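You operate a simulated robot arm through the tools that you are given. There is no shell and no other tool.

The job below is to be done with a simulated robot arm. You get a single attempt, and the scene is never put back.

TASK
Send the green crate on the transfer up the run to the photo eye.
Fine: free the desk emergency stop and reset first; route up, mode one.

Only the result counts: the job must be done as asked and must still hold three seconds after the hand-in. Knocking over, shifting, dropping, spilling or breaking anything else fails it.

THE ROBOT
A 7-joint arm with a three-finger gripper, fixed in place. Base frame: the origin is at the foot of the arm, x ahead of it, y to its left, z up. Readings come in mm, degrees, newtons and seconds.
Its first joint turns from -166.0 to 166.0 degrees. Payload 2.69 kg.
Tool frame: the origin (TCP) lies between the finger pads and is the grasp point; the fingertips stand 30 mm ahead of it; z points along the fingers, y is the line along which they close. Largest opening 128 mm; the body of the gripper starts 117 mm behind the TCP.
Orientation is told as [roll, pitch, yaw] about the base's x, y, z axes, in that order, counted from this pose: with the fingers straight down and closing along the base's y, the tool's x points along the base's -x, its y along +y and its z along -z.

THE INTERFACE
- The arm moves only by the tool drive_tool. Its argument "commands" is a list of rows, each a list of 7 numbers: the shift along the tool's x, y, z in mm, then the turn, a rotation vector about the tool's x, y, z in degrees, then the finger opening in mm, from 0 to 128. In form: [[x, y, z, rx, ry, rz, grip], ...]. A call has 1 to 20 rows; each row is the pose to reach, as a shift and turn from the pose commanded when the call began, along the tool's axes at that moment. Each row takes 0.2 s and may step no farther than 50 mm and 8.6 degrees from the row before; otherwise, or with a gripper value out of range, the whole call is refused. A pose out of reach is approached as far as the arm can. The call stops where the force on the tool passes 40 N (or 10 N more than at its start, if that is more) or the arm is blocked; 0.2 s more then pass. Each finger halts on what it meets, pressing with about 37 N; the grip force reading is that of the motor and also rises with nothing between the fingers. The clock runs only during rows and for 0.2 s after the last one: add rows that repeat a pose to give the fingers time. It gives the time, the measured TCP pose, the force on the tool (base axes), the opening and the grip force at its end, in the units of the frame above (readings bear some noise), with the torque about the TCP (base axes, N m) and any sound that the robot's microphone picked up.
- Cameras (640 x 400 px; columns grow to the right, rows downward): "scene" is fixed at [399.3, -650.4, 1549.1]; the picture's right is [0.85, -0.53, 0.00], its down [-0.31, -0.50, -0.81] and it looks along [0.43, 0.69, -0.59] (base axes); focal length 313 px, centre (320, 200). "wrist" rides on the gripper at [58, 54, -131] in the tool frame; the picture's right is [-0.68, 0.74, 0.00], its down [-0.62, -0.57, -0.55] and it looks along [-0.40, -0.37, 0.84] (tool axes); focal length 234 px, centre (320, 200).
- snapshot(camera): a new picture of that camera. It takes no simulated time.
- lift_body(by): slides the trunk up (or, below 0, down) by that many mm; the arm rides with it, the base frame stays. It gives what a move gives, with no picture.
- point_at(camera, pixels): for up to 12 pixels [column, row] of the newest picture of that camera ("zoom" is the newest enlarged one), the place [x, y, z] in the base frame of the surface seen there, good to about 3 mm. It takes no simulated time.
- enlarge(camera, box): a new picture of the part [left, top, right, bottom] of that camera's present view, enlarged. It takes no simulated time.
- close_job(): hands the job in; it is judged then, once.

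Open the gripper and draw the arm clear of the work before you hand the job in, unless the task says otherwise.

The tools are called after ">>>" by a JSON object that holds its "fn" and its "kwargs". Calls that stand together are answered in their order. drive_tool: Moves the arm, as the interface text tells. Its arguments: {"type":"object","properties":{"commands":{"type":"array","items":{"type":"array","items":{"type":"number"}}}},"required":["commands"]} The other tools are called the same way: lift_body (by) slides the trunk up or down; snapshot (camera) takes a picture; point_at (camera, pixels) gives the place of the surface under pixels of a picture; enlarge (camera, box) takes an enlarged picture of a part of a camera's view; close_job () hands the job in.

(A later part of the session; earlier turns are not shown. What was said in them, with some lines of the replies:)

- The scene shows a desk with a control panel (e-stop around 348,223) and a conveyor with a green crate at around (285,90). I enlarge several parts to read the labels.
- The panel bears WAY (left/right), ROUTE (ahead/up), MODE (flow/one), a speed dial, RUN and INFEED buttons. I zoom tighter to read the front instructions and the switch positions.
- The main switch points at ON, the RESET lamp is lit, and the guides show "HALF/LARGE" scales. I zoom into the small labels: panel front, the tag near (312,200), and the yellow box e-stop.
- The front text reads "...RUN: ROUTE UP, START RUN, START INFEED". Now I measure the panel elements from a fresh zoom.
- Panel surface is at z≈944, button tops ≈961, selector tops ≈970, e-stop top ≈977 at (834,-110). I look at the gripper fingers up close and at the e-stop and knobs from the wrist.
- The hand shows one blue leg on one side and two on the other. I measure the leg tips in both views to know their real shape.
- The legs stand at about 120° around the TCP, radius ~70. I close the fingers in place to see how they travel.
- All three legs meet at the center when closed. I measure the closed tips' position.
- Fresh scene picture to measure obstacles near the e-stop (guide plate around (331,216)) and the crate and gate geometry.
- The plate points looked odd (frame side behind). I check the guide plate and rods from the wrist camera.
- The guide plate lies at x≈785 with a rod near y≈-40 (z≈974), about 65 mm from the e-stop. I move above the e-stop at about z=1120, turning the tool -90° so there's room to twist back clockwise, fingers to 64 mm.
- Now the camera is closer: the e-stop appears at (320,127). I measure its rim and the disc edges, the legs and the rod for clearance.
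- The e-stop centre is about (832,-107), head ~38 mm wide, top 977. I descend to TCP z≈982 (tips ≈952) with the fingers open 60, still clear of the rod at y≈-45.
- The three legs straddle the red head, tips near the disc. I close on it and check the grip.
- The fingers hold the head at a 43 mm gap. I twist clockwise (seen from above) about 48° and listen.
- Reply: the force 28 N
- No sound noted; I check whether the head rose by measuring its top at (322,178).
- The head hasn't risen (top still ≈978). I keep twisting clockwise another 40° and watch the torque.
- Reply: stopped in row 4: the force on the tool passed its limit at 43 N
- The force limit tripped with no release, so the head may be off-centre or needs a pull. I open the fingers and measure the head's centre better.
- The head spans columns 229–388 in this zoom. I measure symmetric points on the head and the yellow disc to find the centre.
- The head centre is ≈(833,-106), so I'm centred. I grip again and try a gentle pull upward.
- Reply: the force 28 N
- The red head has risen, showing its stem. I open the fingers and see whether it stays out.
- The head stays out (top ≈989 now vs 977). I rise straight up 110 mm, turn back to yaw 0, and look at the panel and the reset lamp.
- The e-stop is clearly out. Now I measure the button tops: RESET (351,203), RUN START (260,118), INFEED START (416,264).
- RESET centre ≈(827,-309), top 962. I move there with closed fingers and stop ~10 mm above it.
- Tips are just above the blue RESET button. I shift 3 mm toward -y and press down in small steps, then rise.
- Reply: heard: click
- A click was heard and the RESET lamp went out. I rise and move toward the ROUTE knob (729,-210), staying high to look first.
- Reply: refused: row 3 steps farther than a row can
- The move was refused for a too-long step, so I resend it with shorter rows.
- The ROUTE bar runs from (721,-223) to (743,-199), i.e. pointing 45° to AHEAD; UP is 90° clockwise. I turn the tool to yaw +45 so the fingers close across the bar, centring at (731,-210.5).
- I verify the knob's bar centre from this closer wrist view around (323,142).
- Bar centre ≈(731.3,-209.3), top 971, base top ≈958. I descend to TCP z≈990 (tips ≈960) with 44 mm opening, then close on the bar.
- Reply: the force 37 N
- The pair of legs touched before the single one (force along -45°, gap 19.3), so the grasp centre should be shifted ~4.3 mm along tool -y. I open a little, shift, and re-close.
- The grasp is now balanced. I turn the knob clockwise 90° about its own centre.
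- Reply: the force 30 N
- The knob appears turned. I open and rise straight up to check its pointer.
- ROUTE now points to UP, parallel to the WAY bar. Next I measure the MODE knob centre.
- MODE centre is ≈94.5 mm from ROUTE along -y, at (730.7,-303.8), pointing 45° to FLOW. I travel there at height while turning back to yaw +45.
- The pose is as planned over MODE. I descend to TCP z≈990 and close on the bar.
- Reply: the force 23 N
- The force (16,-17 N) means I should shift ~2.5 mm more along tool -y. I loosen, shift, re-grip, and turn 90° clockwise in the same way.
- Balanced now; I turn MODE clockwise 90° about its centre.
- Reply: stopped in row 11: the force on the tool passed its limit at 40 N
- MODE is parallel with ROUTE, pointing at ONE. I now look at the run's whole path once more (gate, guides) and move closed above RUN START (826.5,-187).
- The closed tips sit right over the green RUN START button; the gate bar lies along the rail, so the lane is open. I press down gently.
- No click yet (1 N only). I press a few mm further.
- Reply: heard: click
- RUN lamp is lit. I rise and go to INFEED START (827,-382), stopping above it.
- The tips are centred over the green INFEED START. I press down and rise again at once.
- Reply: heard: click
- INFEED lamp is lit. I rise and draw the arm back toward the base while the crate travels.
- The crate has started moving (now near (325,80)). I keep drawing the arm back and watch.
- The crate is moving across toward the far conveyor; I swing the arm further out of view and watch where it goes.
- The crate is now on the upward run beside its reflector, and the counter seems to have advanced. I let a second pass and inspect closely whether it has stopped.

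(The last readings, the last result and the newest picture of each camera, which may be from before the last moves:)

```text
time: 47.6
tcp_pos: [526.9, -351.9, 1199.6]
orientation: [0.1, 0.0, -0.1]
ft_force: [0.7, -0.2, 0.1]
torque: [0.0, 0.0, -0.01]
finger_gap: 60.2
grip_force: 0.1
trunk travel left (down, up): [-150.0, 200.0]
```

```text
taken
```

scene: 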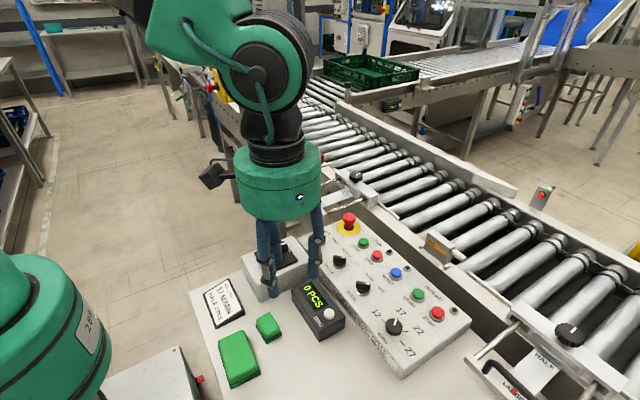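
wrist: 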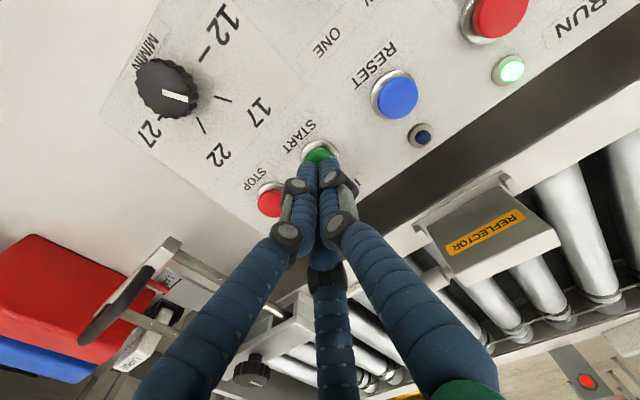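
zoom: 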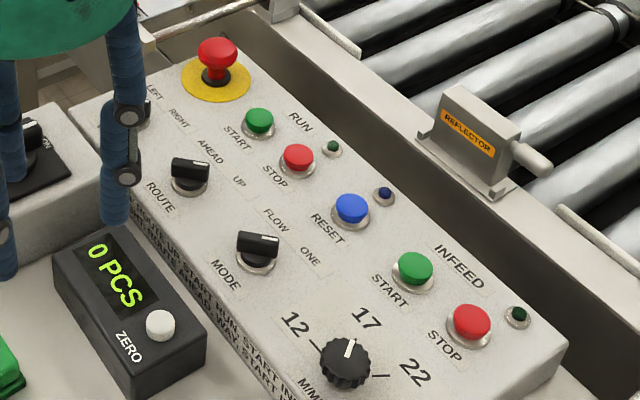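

The crate stopped with its front at the reflector, counter shows 1 PCS, and both lamps are off as mode ONE should do. I lift the arm further clear with the gripper open and recheck that nothing moves.

>>> {"fn": "drive_tool", "kwargs": {"commands": [[0, 0, -25, 0, 0, 0, 90], [0, 0, -60, 0, 0, 0, 120], [0, 0, -60, 0, 0, 0, 120], [0, 0, -60, 0, 0, 0, 120], [0, 0, -60, 0, 0, 0, 120]]}}

>>> {"fn": "enlarge", "kwargs": {"camera": "scene", "box": [310, 40, 470, 130]}}

>>> {"fn": "snapshot", "kwargs": {"camera": "scene"}}

```text
time: 48.8
tcp_pos: [527.8, -353.6, 1260.7]
orientation: [0.0, -0.1, -0.1]
ft_force: [-1.0, -0.2, 0.5]
torque: [-0.01, 0.0, 0.02]
finger_gap: 120.1
grip_force: 0.0
trunk travel left (down, up): [-150.0, 200.0]
```

```text
4.00 times, centred on (390, 85) of scene
```

zoom: 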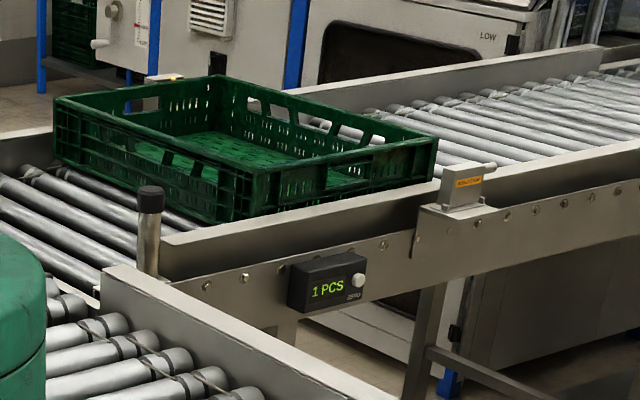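

```text
taken
```

scene: 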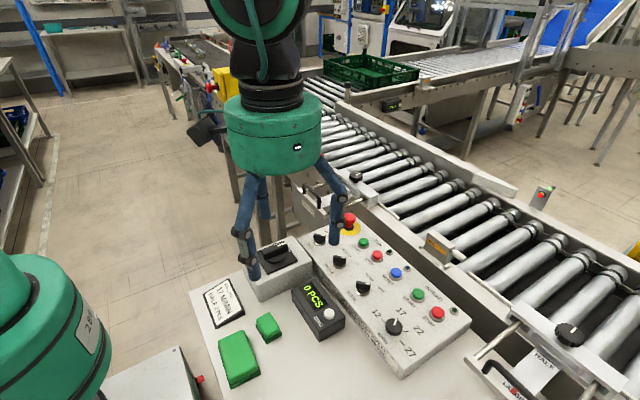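

The crate rests unchanged at the photo eye, the arm is clear and the gripper open. I hand the job in.

>>> {"fn": "close_job", "kwargs": {}}

```text
The job is handed in.
```

The green crate went from the transfer up the run and is stopped at the photo eye. Its front edge is at the reflector and the counter on that run reads 1 PCS.

- **Emergency stop:** I freed the desk stop by pulling its head up; twisting it about 75° clockwise did not release it. It stayed out, and pressing RESET put the reset lamp out.
- **Settings:** ROUTE is on UP and MODE is on ONE. The speed dial, WAY knob, guides and red gate bar were left as they were.
- **Starting:** I pressed RUN START, then INFEED START, and both lamps lit. They went out again once the crate reached the eye.

The crate did not move in the roughly two seconds I watched before handing in. The gripper is open and the arm is clear above the desk.
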